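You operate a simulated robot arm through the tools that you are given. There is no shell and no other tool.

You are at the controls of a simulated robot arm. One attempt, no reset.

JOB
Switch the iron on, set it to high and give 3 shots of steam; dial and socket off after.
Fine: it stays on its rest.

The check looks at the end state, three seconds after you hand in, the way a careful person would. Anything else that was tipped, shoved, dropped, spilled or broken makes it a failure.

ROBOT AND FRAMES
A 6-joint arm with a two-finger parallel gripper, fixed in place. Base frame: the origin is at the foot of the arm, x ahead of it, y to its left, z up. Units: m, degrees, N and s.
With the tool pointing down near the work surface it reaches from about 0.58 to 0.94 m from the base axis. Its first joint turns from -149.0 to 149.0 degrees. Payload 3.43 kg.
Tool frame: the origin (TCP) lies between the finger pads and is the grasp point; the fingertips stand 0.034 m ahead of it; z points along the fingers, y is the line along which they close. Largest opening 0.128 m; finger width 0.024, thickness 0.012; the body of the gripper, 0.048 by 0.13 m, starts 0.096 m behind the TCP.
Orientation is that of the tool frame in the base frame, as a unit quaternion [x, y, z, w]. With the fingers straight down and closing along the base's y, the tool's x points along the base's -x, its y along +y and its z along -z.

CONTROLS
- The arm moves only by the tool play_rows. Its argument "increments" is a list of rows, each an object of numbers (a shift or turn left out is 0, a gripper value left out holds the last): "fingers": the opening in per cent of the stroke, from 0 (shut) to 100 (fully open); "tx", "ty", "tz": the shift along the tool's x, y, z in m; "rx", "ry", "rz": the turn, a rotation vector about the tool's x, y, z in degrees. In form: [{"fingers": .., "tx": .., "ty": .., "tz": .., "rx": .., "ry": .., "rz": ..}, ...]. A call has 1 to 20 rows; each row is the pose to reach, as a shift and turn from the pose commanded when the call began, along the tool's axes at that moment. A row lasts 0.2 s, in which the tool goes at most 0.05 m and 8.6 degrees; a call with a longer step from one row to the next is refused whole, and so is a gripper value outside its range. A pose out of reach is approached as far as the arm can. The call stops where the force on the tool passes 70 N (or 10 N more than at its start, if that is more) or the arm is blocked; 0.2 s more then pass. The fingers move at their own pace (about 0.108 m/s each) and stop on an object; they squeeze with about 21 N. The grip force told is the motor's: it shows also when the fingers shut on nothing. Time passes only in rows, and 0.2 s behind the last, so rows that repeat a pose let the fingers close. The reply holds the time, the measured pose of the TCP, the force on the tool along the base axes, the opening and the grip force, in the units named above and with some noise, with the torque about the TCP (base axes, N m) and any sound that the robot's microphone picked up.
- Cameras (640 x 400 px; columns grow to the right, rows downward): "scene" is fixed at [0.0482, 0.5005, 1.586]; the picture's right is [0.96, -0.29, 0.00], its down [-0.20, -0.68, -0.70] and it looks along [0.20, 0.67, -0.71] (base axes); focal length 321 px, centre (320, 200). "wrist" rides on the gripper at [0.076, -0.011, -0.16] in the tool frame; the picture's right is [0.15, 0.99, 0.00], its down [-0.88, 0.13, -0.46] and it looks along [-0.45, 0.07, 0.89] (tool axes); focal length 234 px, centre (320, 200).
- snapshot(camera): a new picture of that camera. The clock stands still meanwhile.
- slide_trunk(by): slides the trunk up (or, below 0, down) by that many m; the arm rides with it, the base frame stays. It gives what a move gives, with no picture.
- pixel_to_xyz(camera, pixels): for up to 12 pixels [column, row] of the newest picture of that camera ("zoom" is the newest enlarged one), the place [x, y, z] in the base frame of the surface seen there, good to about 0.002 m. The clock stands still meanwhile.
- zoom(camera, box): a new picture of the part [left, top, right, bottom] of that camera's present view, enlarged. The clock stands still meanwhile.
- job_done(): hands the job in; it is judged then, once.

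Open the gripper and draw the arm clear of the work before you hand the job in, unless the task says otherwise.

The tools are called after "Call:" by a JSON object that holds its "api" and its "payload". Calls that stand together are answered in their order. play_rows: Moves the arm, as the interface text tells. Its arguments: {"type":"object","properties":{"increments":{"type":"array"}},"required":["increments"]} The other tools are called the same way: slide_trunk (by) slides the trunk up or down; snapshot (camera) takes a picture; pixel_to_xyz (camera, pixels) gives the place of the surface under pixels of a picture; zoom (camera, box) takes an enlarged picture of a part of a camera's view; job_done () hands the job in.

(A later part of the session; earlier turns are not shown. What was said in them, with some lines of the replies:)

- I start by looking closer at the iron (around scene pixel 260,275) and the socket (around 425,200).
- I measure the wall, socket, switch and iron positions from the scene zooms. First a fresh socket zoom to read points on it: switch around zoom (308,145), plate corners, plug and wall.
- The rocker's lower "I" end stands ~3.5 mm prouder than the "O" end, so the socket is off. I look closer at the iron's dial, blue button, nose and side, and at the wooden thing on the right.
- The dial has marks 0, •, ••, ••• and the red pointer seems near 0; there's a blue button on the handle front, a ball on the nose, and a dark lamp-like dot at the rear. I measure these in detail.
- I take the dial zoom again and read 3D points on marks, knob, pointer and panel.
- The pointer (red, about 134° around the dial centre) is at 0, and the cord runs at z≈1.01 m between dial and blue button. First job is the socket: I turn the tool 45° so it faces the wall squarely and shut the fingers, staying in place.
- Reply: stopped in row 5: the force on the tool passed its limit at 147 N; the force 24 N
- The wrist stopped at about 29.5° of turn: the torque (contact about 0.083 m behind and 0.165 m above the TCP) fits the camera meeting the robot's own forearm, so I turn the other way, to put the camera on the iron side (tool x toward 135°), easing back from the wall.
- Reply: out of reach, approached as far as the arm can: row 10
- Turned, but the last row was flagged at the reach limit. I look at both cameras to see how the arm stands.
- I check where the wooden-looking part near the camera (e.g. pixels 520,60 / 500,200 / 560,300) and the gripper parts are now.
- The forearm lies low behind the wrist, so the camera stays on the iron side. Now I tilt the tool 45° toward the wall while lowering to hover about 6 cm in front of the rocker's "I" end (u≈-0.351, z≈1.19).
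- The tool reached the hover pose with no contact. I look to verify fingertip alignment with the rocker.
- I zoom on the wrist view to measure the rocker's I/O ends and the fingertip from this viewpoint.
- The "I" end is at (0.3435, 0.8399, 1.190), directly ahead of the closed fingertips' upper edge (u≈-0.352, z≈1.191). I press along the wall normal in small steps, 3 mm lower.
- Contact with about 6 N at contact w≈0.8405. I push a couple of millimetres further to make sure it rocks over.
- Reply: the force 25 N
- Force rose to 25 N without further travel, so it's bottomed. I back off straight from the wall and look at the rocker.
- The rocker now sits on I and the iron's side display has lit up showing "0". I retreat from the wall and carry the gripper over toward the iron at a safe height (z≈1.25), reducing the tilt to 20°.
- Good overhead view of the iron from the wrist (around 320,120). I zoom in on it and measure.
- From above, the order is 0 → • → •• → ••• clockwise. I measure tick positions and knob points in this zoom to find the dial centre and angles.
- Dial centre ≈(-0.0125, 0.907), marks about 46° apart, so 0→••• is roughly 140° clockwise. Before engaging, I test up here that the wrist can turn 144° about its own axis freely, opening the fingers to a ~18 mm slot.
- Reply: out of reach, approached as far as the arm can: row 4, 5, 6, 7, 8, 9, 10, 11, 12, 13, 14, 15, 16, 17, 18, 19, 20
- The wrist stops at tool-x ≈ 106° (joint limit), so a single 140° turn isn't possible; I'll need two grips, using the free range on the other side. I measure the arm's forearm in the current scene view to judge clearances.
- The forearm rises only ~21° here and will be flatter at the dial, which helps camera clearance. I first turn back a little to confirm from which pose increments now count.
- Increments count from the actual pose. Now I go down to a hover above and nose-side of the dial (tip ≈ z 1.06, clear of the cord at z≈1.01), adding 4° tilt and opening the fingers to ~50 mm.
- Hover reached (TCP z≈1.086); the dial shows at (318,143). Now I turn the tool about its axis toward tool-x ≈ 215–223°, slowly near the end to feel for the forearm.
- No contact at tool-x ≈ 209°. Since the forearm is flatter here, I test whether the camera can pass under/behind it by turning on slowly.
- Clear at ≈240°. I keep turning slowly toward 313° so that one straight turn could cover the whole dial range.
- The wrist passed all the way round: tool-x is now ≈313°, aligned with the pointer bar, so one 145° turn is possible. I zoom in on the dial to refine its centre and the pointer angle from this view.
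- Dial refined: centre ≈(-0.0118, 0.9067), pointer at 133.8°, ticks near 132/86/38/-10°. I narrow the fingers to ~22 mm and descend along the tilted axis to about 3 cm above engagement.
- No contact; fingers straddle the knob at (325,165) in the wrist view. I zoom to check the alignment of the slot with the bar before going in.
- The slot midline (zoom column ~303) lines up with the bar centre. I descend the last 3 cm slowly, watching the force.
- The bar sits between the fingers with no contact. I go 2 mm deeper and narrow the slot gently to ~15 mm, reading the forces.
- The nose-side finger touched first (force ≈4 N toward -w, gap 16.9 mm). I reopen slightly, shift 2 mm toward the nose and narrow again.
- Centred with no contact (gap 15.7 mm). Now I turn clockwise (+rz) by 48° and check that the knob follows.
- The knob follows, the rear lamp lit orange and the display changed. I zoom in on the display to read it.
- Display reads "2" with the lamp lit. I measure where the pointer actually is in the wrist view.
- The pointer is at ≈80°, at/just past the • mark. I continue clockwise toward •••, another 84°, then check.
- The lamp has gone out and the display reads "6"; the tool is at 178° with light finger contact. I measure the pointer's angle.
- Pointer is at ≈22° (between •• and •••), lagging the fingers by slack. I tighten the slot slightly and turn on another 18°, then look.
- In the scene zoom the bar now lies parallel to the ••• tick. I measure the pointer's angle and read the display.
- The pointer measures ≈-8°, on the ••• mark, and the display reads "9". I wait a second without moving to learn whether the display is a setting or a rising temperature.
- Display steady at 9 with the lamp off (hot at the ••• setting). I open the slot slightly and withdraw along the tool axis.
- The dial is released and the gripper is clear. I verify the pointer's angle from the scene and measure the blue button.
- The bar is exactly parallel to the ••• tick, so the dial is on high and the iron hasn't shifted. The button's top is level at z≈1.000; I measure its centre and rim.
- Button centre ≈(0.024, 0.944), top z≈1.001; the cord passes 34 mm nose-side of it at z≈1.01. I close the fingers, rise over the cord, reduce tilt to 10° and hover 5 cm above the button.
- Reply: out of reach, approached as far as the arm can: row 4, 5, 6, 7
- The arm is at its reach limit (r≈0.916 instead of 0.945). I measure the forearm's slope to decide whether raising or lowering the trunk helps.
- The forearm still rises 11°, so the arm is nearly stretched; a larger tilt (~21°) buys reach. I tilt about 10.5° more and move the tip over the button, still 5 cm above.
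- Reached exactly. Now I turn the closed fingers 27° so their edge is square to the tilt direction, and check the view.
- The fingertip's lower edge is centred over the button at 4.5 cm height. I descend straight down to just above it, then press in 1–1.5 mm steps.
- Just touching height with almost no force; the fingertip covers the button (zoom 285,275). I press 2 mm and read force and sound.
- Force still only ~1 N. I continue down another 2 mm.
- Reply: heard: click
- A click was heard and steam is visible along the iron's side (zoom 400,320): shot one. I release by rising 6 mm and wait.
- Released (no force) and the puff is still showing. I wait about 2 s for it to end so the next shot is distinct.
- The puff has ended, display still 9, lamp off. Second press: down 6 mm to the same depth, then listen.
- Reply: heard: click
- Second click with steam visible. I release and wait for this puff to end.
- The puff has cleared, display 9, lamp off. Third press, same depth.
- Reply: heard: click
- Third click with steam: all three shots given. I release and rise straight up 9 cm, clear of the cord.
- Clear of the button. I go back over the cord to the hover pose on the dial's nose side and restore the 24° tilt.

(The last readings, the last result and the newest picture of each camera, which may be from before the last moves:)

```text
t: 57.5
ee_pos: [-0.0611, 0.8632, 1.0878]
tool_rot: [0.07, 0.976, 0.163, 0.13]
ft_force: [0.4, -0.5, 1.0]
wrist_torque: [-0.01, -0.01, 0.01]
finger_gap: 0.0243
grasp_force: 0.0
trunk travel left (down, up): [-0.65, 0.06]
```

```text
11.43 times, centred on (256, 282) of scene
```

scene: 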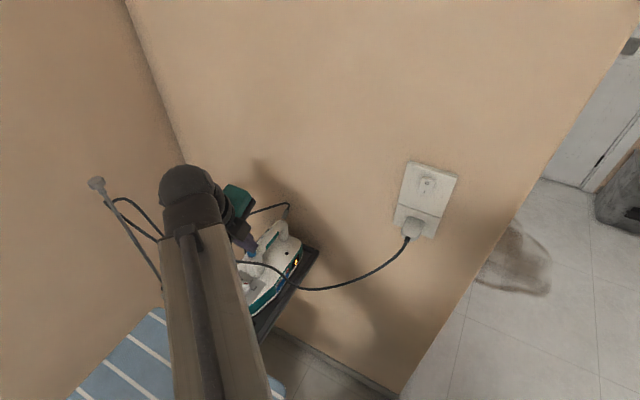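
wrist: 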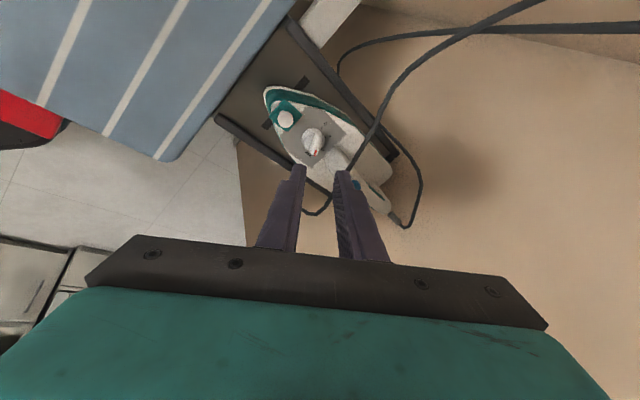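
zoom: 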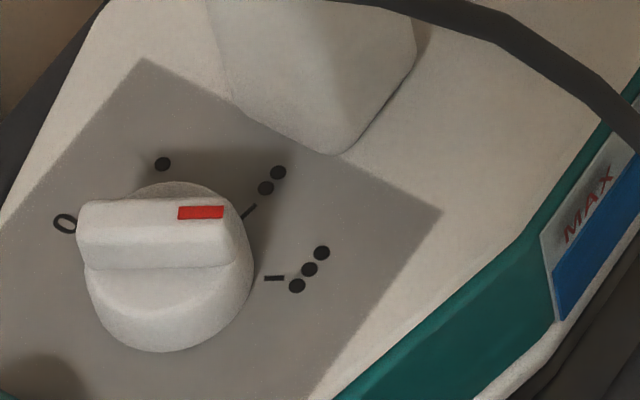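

The iron and dial are unchanged; the slot (pads at ≈-6°) matches the bar at ≈-9°. I narrow to ~22 mm and descend to about 3 cm above engagement.

Call:
{"api": "play_rows", "payload": {"increments": [{"fingers": 17, "tx": -0.002, "ty": -0.002, "tz": 0.025}, {"tx": -0.004, "ty": -0.0045, "tz": 0.05}, {"tx": -0.0052, "ty": -0.006, "tz": 0.075}, {"tx": -0.0052, "ty": -0.006, "tz": 0.095}, {"tx": -0.0052, "ty": -0.006, "tz": 0.1}, {"tx": -0.0052, "ty": -0.006, "tz": 0.1}]}}

Call:
{"api": "zoom", "payload": {"camera": "wrist", "box": [276, 120, 372, 220]}}

```text
t: 58.9
ee_pos: [-0.0312, 0.8862, 0.9963]
tool_rot: [0.072, 0.975, 0.162, 0.131]
ft_force: [-0.5, -0.4, 0.8]
wrist_torque: [0.01, 0.01, 0.02]
finger_gap: 0.0218
grasp_force: 0.1
trunk travel left (down, up): [-0.65, 0.06]
```

```text
4.00 times, centred on (324, 170) of wrist
```

zoom: 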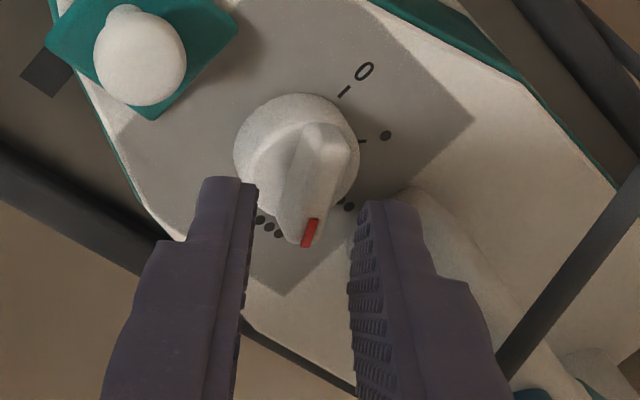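

The bar is ~3 mm toward +y of the slot's midline (316 vs 304 px). I shift 2.5 mm that way and descend slowly.

Call:
{"api": "play_rows", "payload": {"increments": [{"ty": 0.0025, "tz": 0.008}, {"ty": 0.0025, "tz": 0.016}, {"ty": 0.0025, "tz": 0.022}, {"ty": 0.0025, "tz": 0.026}, {"ty": 0.0025, "tz": 0.029}, {"ty": 0.0025, "tz": 0.031}, {"ty": 0.0025, "tz": 0.031}]}}

Call:
{"api": "zoom", "payload": {"camera": "wrist", "box": [276, 120, 372, 220]}}

```text
t: 60.5
ee_pos: [-0.0184, 0.8986, 0.969]
tool_rot: [0.072, 0.975, 0.163, 0.13]
ft_force: [-1.0, -1.2, -0.5]
wrist_torque: [0.01, 0.0, 0.0]
finger_gap: 0.0219
grasp_force: 0.0
trunk travel left (down, up): [-0.65, 0.06]
```

```text
4.00 times, centred on (324, 170) of wrist
```

zoom: 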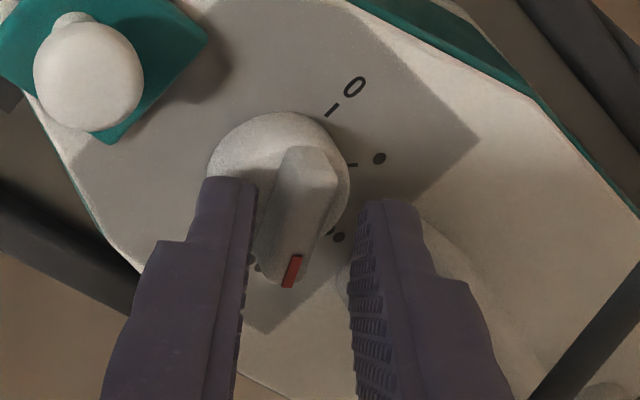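

The bar sits inside the slot without contact. I narrow to ~15.5 mm and check forces.

Call:
{"api": "play_rows", "payload": {"increments": [{"fingers": 14}, {"fingers": 12}, {"fingers": 12}]}}

Call:
{"api": "zoom", "payload": {"camera": "wrist", "box": [276, 120, 372, 220]}}

```text
t: 61.3
ee_pos: [-0.0203, 0.8983, 0.9687]
tool_rot: [0.072, 0.975, 0.163, 0.131]
ft_force: [-0.5, -0.8, -0.2]
wrist_torque: [-0.02, 0.0, 0.0]
finger_gap: 0.0158
grasp_force: 0.7
trunk travel left (down, up): [-0.65, 0.06]
```

```text
4.00 times, centred on (324, 170) of wrist
```

zoom: 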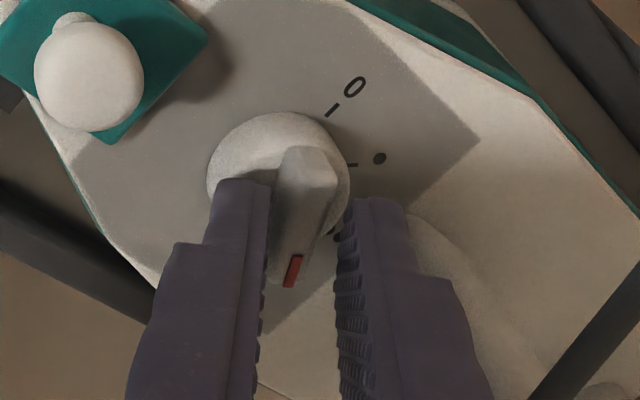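

Centred with negligible force. I now turn counter-clockwise (−rz) 48° and check that the knob follows back toward 0.

Call:
{"api": "play_rows", "payload": {"increments": [{"rz": -6}, {"rz": -12}, {"rz": -18}, {"rz": -24}, {"rz": -30}, {"rz": -36}, {"rz": -42}, {"rz": -48}]}}

Call:
{"api": "zoom", "payload": {"camera": "wrist", "box": [276, 120, 372, 220]}}

Call:
{"api": "zoom", "payload": {"camera": "scene", "box": [215, 230, 307, 312]}}

```text
t: 63.1
ee_pos: [-0.0217, 0.897, 0.9702]
tool_rot: [-0.332, 0.92, 0.095, 0.186]
ft_force: [-0.7, -0.7, -1.0]
wrist_torque: [-0.01, -0.02, 0.0]
finger_gap: 0.0155
grasp_force: 0.0
trunk travel left (down, up): [-0.65, 0.06]
```

```text
4.00 times, centred on (324, 170) of wrist
```

zoom: 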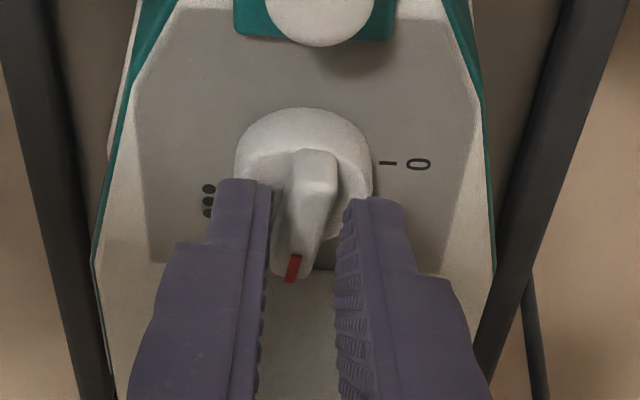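

```text
4.88 times, centred on (261, 271) of scene
```

zoom: 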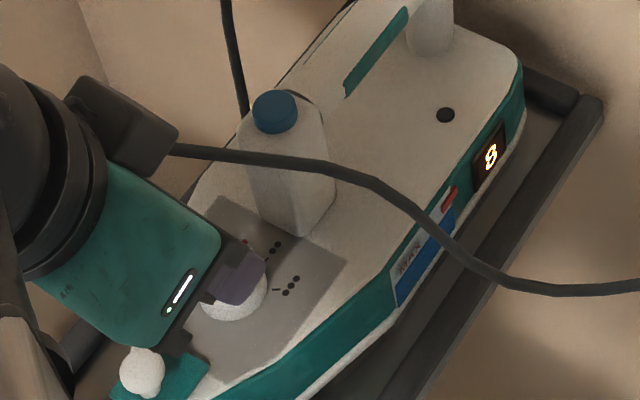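

The knob follows; the display dropped to 8 (cooling), so it shows temperature. I continue counter-clockwise another 84°.

Call:
{"api": "play_rows", "payload": {"increments": [{"rz": -6}, {"rz": -12}, {"rz": -18}, {"rz": -24}, {"rz": -30}, {"rz": -36}, {"rz": -42}, {"rz": -48}, {"rz": -54}, {"rz": -60}, {"rz": -66}, {"rz": -72}, {"rz": -78}, {"rz": -84}]}}

Call:
{"api": "zoom", "payload": {"camera": "wrist", "box": [276, 120, 372, 220]}}

Call:
{"api": "pixel_to_xyz", "payload": {"camera": "zoom", "pixels": [[300, 275], [305, 260], [305, 215], [310, 170], [300, 240]]}}

Call:
{"api": "zoom", "payload": {"camera": "scene", "box": [215, 230, 307, 312]}}

```text
t: 66.1
ee_pos: [-0.021, 0.8975, 0.9692]
tool_rot: [0.863, -0.461, 0.053, -0.202]
ft_force: [0.4, 0.4, -1.2]
wrist_torque: [-0.02, -0.03, 0.0]
finger_gap: 0.0152
grasp_force: 0.0
trunk travel left (down, up): [-0.65, 0.06]
```

```text
4.00 times, centred on (324, 170) of wrist
```

zoom: 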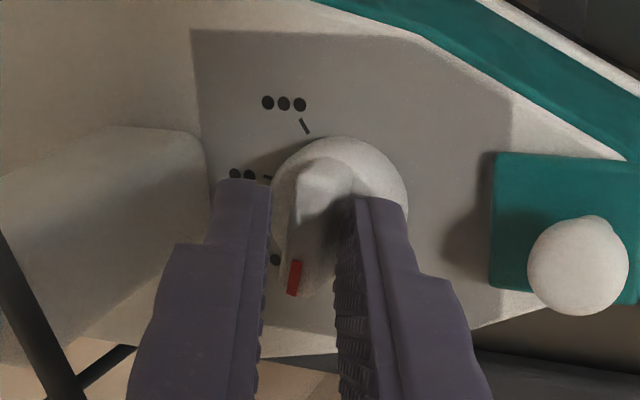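

```text
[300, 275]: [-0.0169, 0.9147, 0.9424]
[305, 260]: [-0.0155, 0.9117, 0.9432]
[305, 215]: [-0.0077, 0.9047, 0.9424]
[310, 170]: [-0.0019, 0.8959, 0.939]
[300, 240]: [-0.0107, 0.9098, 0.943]
```

```text
4.88 times, centred on (261, 271) of scene
```

zoom: 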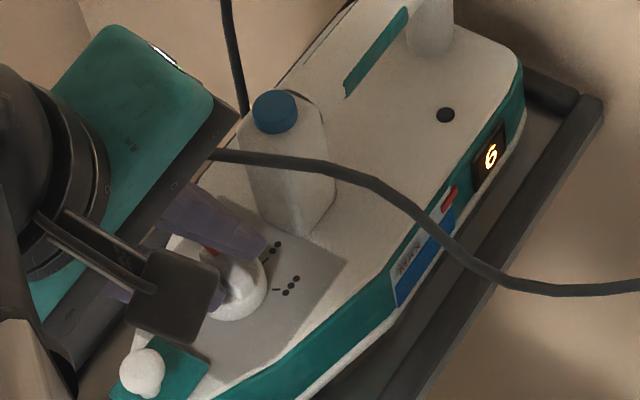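

Pointer now measures ≈128°, almost at 0 (132–134°). I turn a further 14° in small steps and check for the stop.

Call:
{"api": "play_rows", "payload": {"increments": [{"rz": -3}, {"rz": -6}, {"rz": -9}, {"rz": -12}, {"rz": -14}, {"rz": -14}]}}

Call:
{"api": "zoom", "payload": {"camera": "wrist", "box": [276, 120, 372, 220]}}

Call:
{"api": "pixel_to_xyz", "payload": {"camera": "zoom", "pixels": [[295, 278], [295, 262], [300, 215], [310, 170], [330, 275], [328, 300], [285, 270], [306, 118]]}}

Call:
{"api": "zoom", "payload": {"camera": "scene", "box": [225, 255, 281, 304]}}

```text
t: 67.5
ee_pos: [-0.0206, 0.8977, 0.9711]
tool_rot: [0.912, -0.353, 0.077, -0.194]
ft_force: [0.0, -0.7, -0.5]
wrist_torque: [0.0, -0.02, 0.0]
finger_gap: 0.0154
grasp_force: 0.0
trunk travel left (down, up): [-0.65, 0.06]
```

```text
4.00 times, centred on (324, 170) of wrist
```

zoom: 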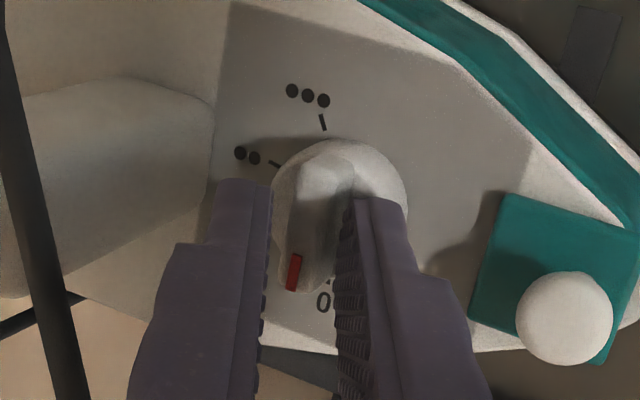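

```text
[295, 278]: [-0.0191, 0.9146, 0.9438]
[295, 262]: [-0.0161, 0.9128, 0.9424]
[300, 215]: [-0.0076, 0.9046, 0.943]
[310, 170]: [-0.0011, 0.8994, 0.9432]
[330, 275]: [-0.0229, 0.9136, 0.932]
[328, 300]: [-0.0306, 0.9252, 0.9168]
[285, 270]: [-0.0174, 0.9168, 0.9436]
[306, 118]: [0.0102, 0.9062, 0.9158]
```

```text
8.16 times, centred on (253, 280) of scene
```

zoom: 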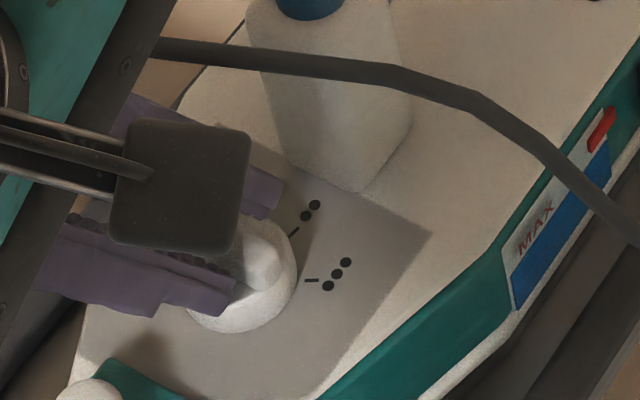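

Pointer ≈133–138°, matching the initial 0 position, with no force. I open slightly, withdraw along the axis and verify against the 0 mark.

Call:
{"api": "play_rows", "payload": {"increments": [{"fingers": 17}, {"fingers": 17}, {"tz": -0.01}, {"tz": -0.03}, {"tz": -0.06}, {"tz": -0.1}, {"tz": -0.12}, {"tz": -0.12}]}}

Call:
{"api": "zoom", "payload": {"camera": "scene", "box": [235, 265, 277, 300]}}

Call:
{"api": "snapshot", "payload": {"camera": "wrist"}}

Call:
{"api": "zoom", "payload": {"camera": "wrist", "box": [292, 108, 356, 172]}}

```text
t: 69.3
ee_pos: [-0.053, 0.8631, 1.0772]
tool_rot: [0.912, -0.353, 0.078, -0.194]
ft_force: [-0.4, 0.7, 0.1]
wrist_torque: [0.02, 0.0, -0.01]
finger_gap: 0.0217
grasp_force: 0.1
trunk travel left (down, up): [-0.65, 0.06]
```

```text
11.43 times, centred on (256, 282) of scene
```

zoom: 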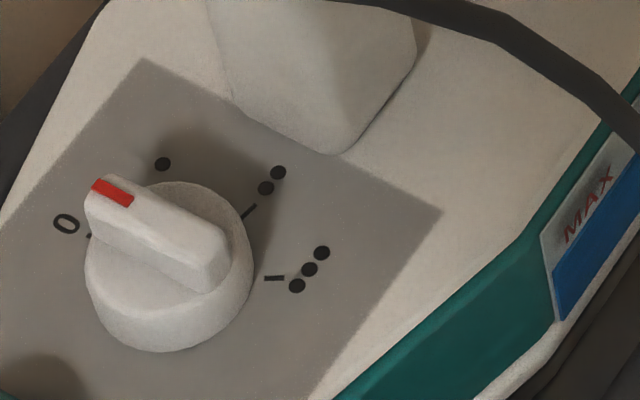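

```text
taken
```

wrist: 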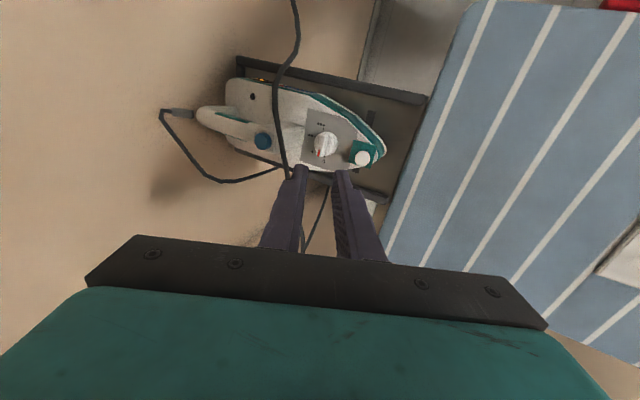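

```text
6.25 times, centred on (324, 140) of wrist
```

zoom: 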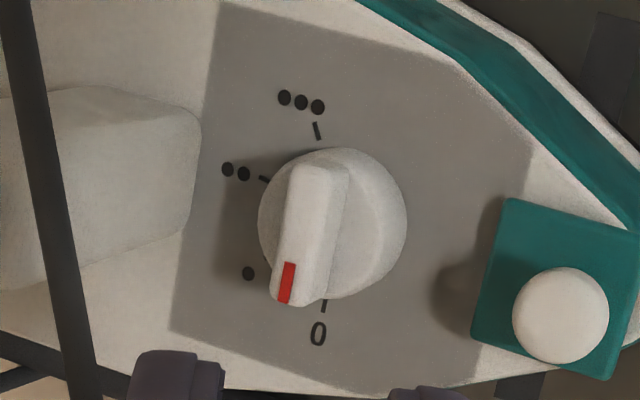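

The scene view is pixel-identical to the start: the red pointer is back at 0. Now for the socket: I close the fingers and turn the tool back (clockwise about its axis) to the camera-on-iron-side orientation used before.

Call:
{"api": "play_rows", "payload": {"increments": [{"fingers": 0, "rz": 8, "tz": -0.005}, {"rz": 16, "tz": -0.01}, {"rz": 24, "tz": -0.01}, {"rz": 32, "tz": -0.01}, {"rz": 40, "tz": -0.01}, {"rz": 48, "tz": -0.01}, {"rz": 56, "tz": -0.01}, {"rz": 64, "tz": -0.01}, {"rz": 72, "tz": -0.01}, {"rz": 80, "tz": -0.01}, {"rz": 88, "tz": -0.01}, {"rz": 92, "tz": -0.01}]}}

Call:
{"api": "play_rows", "payload": {"increments": [{"rz": 8}, {"rz": 16}, {"rz": 24}, {"rz": 32}, {"rz": 40}, {"rz": 48}, {"rz": 56}, {"rz": 64}, {"rz": 72}, {"rz": 80}, {"rz": 88}, {"rz": 90}]}}

```text
t: 71.9
ee_pos: [-0.0564, 0.86, 1.0868]
tool_rot: [-0.378, 0.902, 0.086, 0.19]
ft_force: [-0.5, -0.6, 0.5]
wrist_torque: [-0.03, -0.01, 0.0]
finger_gap: 0.0003
grasp_force: 20.9
trunk travel left (down, up): [-0.65, 0.06]
```

```text
t: 74.5
ee_pos: [-0.0556, 0.8588, 1.0874]
tool_rot: [0.371, 0.905, 0.195, 0.074]
ft_force: [0.7, -0.1, -0.8]
wrist_torque: [-0.01, -0.02, 0.0]
finger_gap: 0.0001
grasp_force: 20.6
trunk travel left (down, up): [-0.65, 0.06]
```

Orientation restored. I raise the tool to z≈1.25 and carry it back across to in front of the socket, tilting to 45° on the way.

Call:
{"api": "play_rows", "payload": {"increments": [{"fingers": 0, "tx": 0.0005, "ty": 0.0184, "tz": -0.0411}, {"tx": 0.001, "ty": 0.034, "tz": -0.0834}, {"tx": 0.0014, "ty": 0.0475, "tz": -0.1211}, {"tx": -0.0182, "ty": 0.0591, "tz": -0.1525}, {"tx": -0.0603, "ty": 0.0624, "tz": -0.1535, "rx": -3}, {"tx": -0.1023, "ty": 0.0714, "tz": -0.1501, "rx": -6}, {"tx": -0.1444, "ty": 0.0804, "tz": -0.1466, "rx": -9}, {"tx": -0.1865, "ty": 0.0921, "tz": -0.1419, "rx": -12}, {"tx": -0.2287, "ty": 0.1039, "tz": -0.135, "rx": -15}, {"tx": -0.2689, "ty": 0.1171, "tz": -0.1262, "rx": -18}, {"tx": -0.2946, "ty": 0.1277, "tz": -0.1161, "rx": -21}, {"tx": -0.2946, "ty": 0.1277, "tz": -0.1161, "rx": -21}]}}

Call:
{"api": "snapshot", "payload": {"camera": "wrist"}}

Call:
{"api": "snapshot", "payload": {"camera": "scene"}}

```text
t: 77.1
ee_pos: [0.2039, 0.6991, 1.2423]
tool_rot: [0.349, 0.855, 0.357, 0.141]
ft_force: [0.0, -0.3, 0.0]
wrist_torque: [-0.01, -0.01, -0.03]
finger_gap: 0.0
grasp_force: 21.4
trunk travel left (down, up): [-0.65, 0.06]
```

```text
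taken
```

wrist: 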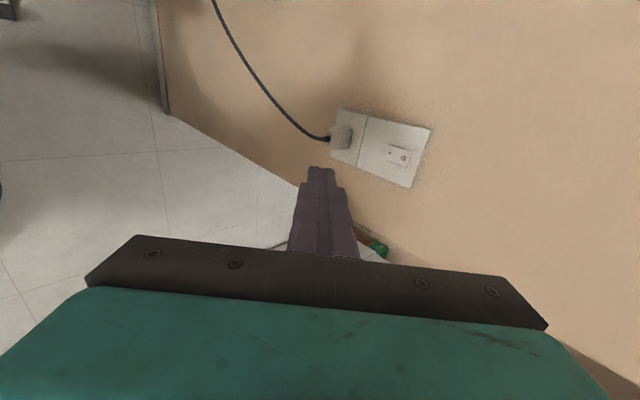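

```text
taken
```

scene: 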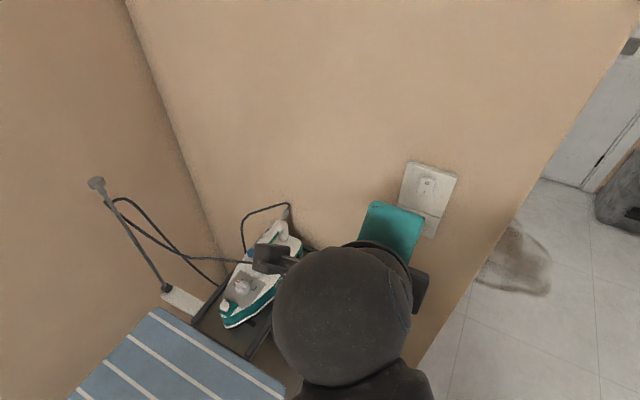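

Positioned in front of the socket. I zoom to measure the O end of the rocker now.

Call:
{"api": "zoom", "payload": {"camera": "wrist", "box": [350, 110, 446, 190]}}

Call:
{"api": "pixel_to_xyz", "payload": {"camera": "wrist", "pixels": [[404, 157], [390, 153], [410, 159], [397, 148], [395, 162], [397, 155], [415, 165], [380, 140]]}}

```text
5.00 times, centred on (398, 150) of wrist
```

zoom: 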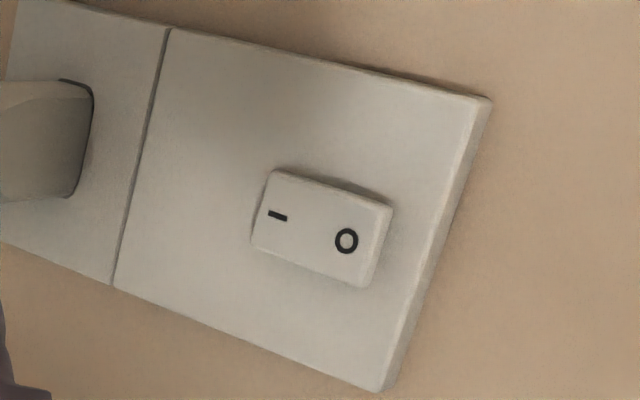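

```text
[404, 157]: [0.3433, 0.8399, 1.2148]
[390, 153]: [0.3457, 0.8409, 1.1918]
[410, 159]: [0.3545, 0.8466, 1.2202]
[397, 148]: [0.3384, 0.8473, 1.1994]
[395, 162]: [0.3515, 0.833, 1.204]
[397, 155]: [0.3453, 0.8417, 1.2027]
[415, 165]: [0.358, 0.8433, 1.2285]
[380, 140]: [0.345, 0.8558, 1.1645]
```

The O end is at (0.343, 0.840, 1.215), proud. I approach along the wall normal and press it in small steps at z≈1.216.

Call:
{"api": "play_rows", "payload": {"increments": [{"tx": -0.0006, "ty": 0.029, "tz": 0.0347}, {"tx": -0.0013, "ty": 0.0578, "tz": 0.0694}, {"tx": -0.0019, "ty": 0.084, "tz": 0.0999}, {"tx": -0.0021, "ty": 0.0981, "tz": 0.1141}, {"tx": -0.0023, "ty": 0.1051, "tz": 0.1212}, {"tx": -0.0023, "ty": 0.108, "tz": 0.124}, {"tx": -0.0023, "ty": 0.1101, "tz": 0.1262}, {"tx": -0.0023, "ty": 0.1115, "tz": 0.1276}]}}

```text
t: 78.9
ee_pos: [0.3228, 0.8201, 1.2326]
tool_rot: [0.35, 0.855, 0.357, 0.14]
ft_force: [-3.2, -4.1, 1.9]
wrist_torque: [-0.07, -0.04, -0.09]
finger_gap: 0.0
grasp_force: 20.6
trunk travel left (down, up): [-0.65, 0.06]
```

About 5 N contact. I push 3 mm further as before to rock it fully over.

Call:
{"api": "play_rows", "payload": {"increments": [{"ty": 0.0007, "tz": 0.0007}, {"ty": 0.0014, "tz": 0.0014}, {"ty": 0.0021, "tz": 0.0021}]}}

```text
t: 79.7
ee_pos: [0.3238, 0.8194, 1.2332]
tool_rot: [0.35, 0.855, 0.356, 0.139]
ft_force: [-16.6, -19.8, -3.9]
wrist_torque: [-0.43, 0.42, -0.35]
finger_gap: 0.0
grasp_force: 21.3
trunk travel left (down, up): [-0.65, 0.06]
```

Bottomed at ~26 N, same as the first press. I back off along the normal and inspect the rocker and the iron's display.

Call:
{"api": "play_rows", "payload": {"increments": [{"ty": -0.014, "tz": -0.014}, {"ty": -0.04, "tz": -0.04}, {"ty": -0.07, "tz": -0.07}, {"ty": -0.1, "tz": -0.1}, {"ty": -0.1, "tz": -0.1}]}}

Call:
{"api": "zoom", "payload": {"camera": "wrist", "box": [330, 100, 450, 200]}}

Call:
{"api": "zoom", "payload": {"camera": "scene", "box": [180, 190, 340, 350]}}

Call:
{"api": "snapshot", "payload": {"camera": "scene"}}

```text
t: 80.9
ee_pos: [0.2273, 0.7231, 1.2284]
tool_rot: [0.35, 0.855, 0.357, 0.141]
ft_force: [-0.7, -0.1, -0.3]
wrist_torque: [0.01, -0.03, -0.02]
finger_gap: 0.0
grasp_force: 20.6
trunk travel left (down, up): [-0.65, 0.06]
```

```text
4.00 times, centred on (390, 150) of wrist
```

zoom: 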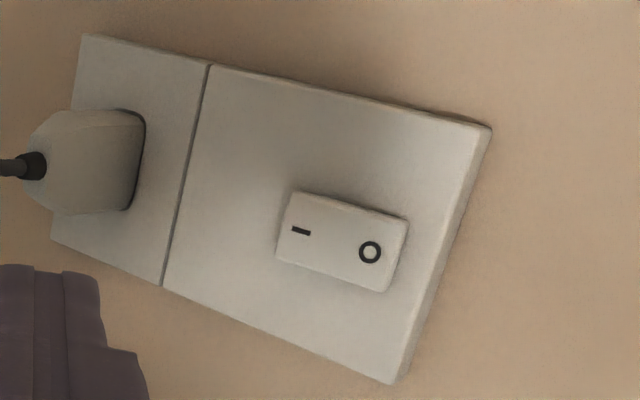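

```text
2.50 times, centred on (260, 270) of scene
```

zoom: 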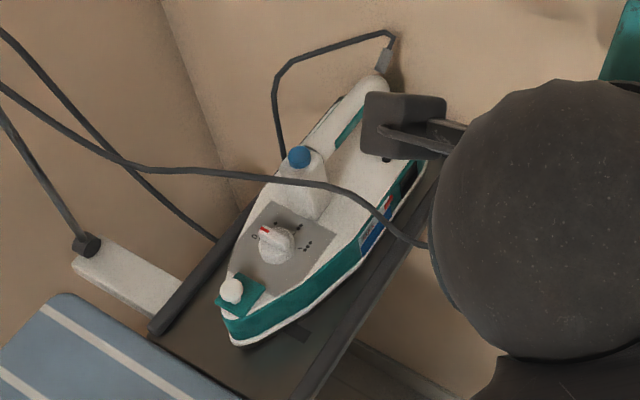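

```text
taken
```

scene: 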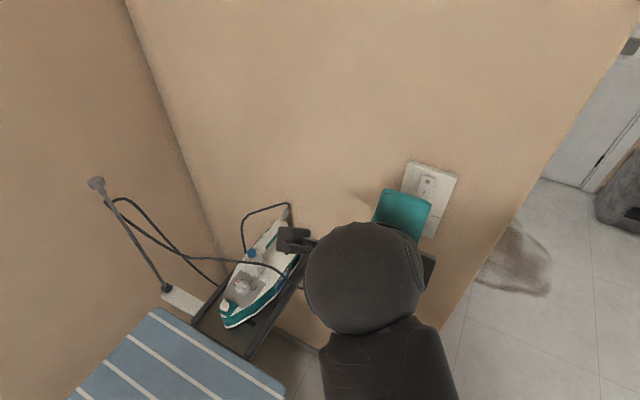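

The display looks dark now. I measure the rocker ends, then open the gripper and draw the arm further back and up.

Call:
{"api": "pixel_to_xyz", "payload": {"camera": "zoom", "pixels": [[407, 178], [405, 170]]}}

Call:
{"api": "zoom", "payload": {"camera": "wrist", "box": [380, 135, 440, 185]}}

Call:
{"api": "pixel_to_xyz", "payload": {"camera": "wrist", "pixels": [[402, 163], [385, 158], [403, 160], [384, 156]]}}

Call:
{"api": "play_rows", "payload": {"increments": [{"fingers": 40, "ty": 0.005, "tz": -0.035}, {"fingers": 80, "ty": 0.01, "tz": -0.07}, {"fingers": 100, "ty": 0.012, "tz": -0.1}, {"fingers": 100, "ty": 0.012, "tz": -0.1}]}}

Call:
{"api": "snapshot", "payload": {"camera": "scene"}}

Call:
{"api": "snapshot", "payload": {"camera": "wrist"}}

```text
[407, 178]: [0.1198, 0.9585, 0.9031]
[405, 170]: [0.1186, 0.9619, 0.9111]
```

```text
8.00 times, centred on (410, 160) of wrist
```

zoom: 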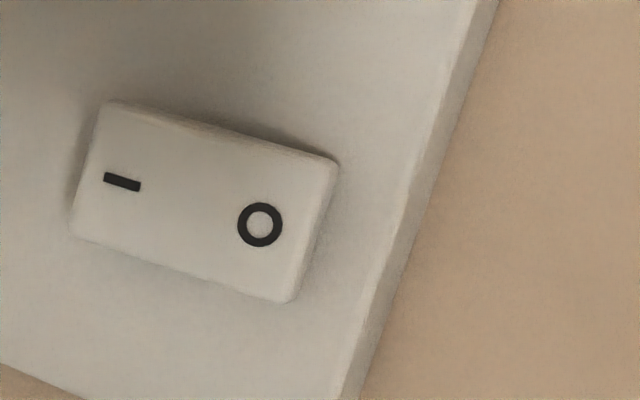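

```text
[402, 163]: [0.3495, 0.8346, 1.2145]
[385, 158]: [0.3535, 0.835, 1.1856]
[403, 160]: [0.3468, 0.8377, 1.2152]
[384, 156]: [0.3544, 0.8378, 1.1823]
```

```text
t: 81.9
ee_pos: [0.1842, 0.6762, 1.3106]
tool_rot: [0.35, 0.854, 0.357, 0.141]
ft_force: [0.6, -0.5, -0.3]
wrist_torque: [-0.03, -0.01, 0.04]
finger_gap: 0.1281
grasp_force: 0.1
trunk travel left (down, up): [-0.65, 0.06]
```

```text
taken
```

scene: 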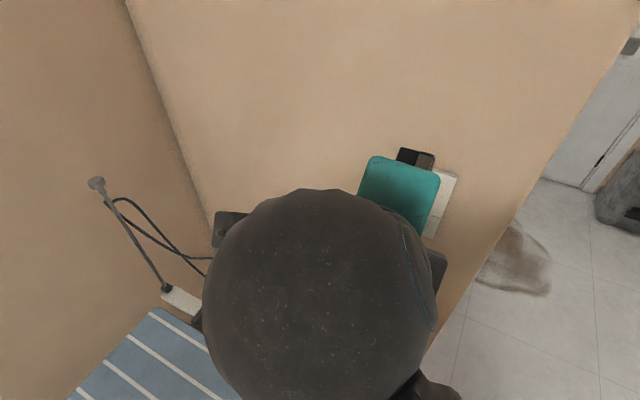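

```text
taken
```

wrist: 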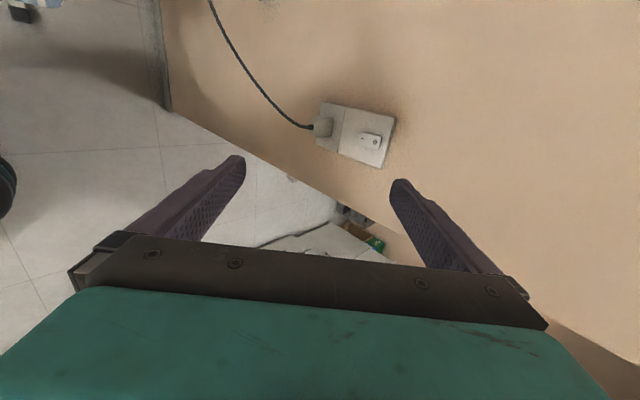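

The arm is clear with the gripper open. I zoom on the rocker again and measure the I and O ends to confirm it is off.

Call:
{"api": "zoom", "payload": {"camera": "wrist", "box": [345, 120, 405, 170]}}

```text
8.00 times, centred on (375, 145) of wrist
```

zoom: 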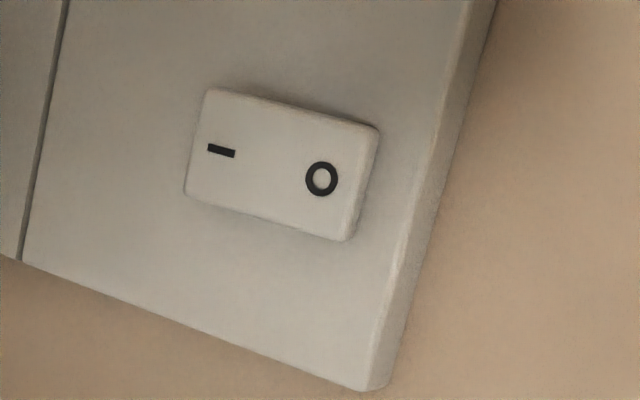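

Call:
{"api": "pixel_to_xyz", "payload": {"camera": "zoom", "pixels": [[222, 151], [322, 180], [210, 145], [335, 190], [270, 165], [215, 170], [345, 165], [120, 130], [400, 200]]}}

```text
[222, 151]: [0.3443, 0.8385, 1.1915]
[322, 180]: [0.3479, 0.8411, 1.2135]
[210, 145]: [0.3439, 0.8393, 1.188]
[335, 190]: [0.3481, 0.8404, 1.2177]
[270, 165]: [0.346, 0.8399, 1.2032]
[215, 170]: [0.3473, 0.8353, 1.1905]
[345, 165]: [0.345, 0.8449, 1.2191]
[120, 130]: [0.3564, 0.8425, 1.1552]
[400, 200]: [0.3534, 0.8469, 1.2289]
```

O is now recessed (w≈0.841) and I is proud (0.836): the socket is off. I move the arm to the right so the scene camera can see the iron for a final check.

Call:
{"api": "play_rows", "payload": {"increments": [{"fingers": 100, "tx": -0.04}, {"tx": -0.08}, {"tx": -0.12}, {"tx": -0.15}, {"tx": -0.15}]}}

Call:
{"api": "snapshot", "payload": {"camera": "scene"}}

Call:
{"api": "zoom", "payload": {"camera": "scene", "box": [180, 190, 340, 350]}}

```text
t: 83.1
ee_pos: [0.2911, 0.572, 1.3104]
tool_rot: [0.349, 0.855, 0.358, 0.14]
ft_force: [-0.7, 0.4, 1.0]
wrist_torque: [0.01, 0.01, 0.01]
finger_gap: 0.1282
grasp_force: 0.1
trunk travel left (down, up): [-0.65, 0.06]
```

```text
taken
```

scene: 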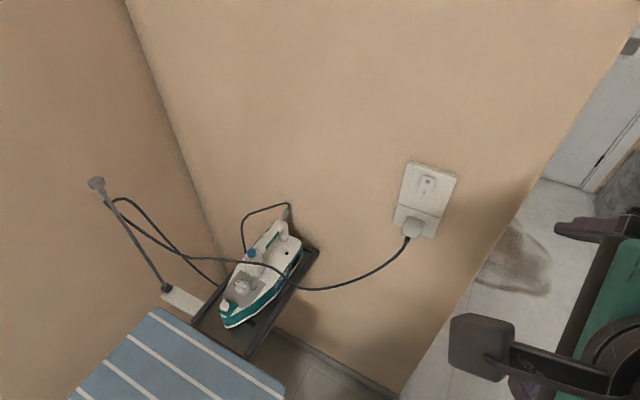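

```text
2.50 times, centred on (260, 270) of scene
```

zoom: 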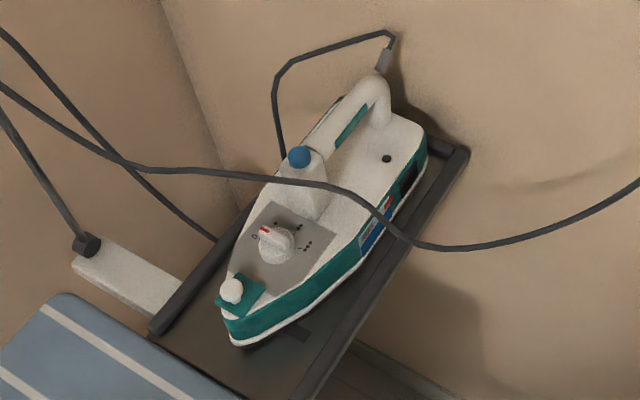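

Everything matches the starting view: iron on its rest, dial at 0 (pointer at zoom 264,230), display and lamp dark, rocker on O, and the arm is clear with the gripper open. I hand the job in.

Call:
{"api": "job_done", "payload": {}}

```text
The job is handed in.
```

The iron was switched on, set to high (•••) and given three shots of steam. The dial is now back at 0 and the socket is off.

- **Steam:** each of the three presses of the blue button gave one click and a visible puff. The display read 9 with the lamp out, which I took to mean the iron was hot. I let each puff clear before the next press.
- **Off:** in the last pictures the red pointer is back at its starting position on 0. The socket rocker measures as pressed in at O, and the iron's display and lamp are dark.
- **Iron and cord:** the iron stayed on its rest and looks unmoved. I saw no sign of the gripper touching the cord.
- **One bump:** early on, the wrist camera hit what I judged to be the robot's own forearm, at 147 N. Nothing else in the scene looks disturbed. After that I turned the wrist the other way there, or tested slowly before turning.

The gripper is open and the arm is drawn clear to the right of the socket.
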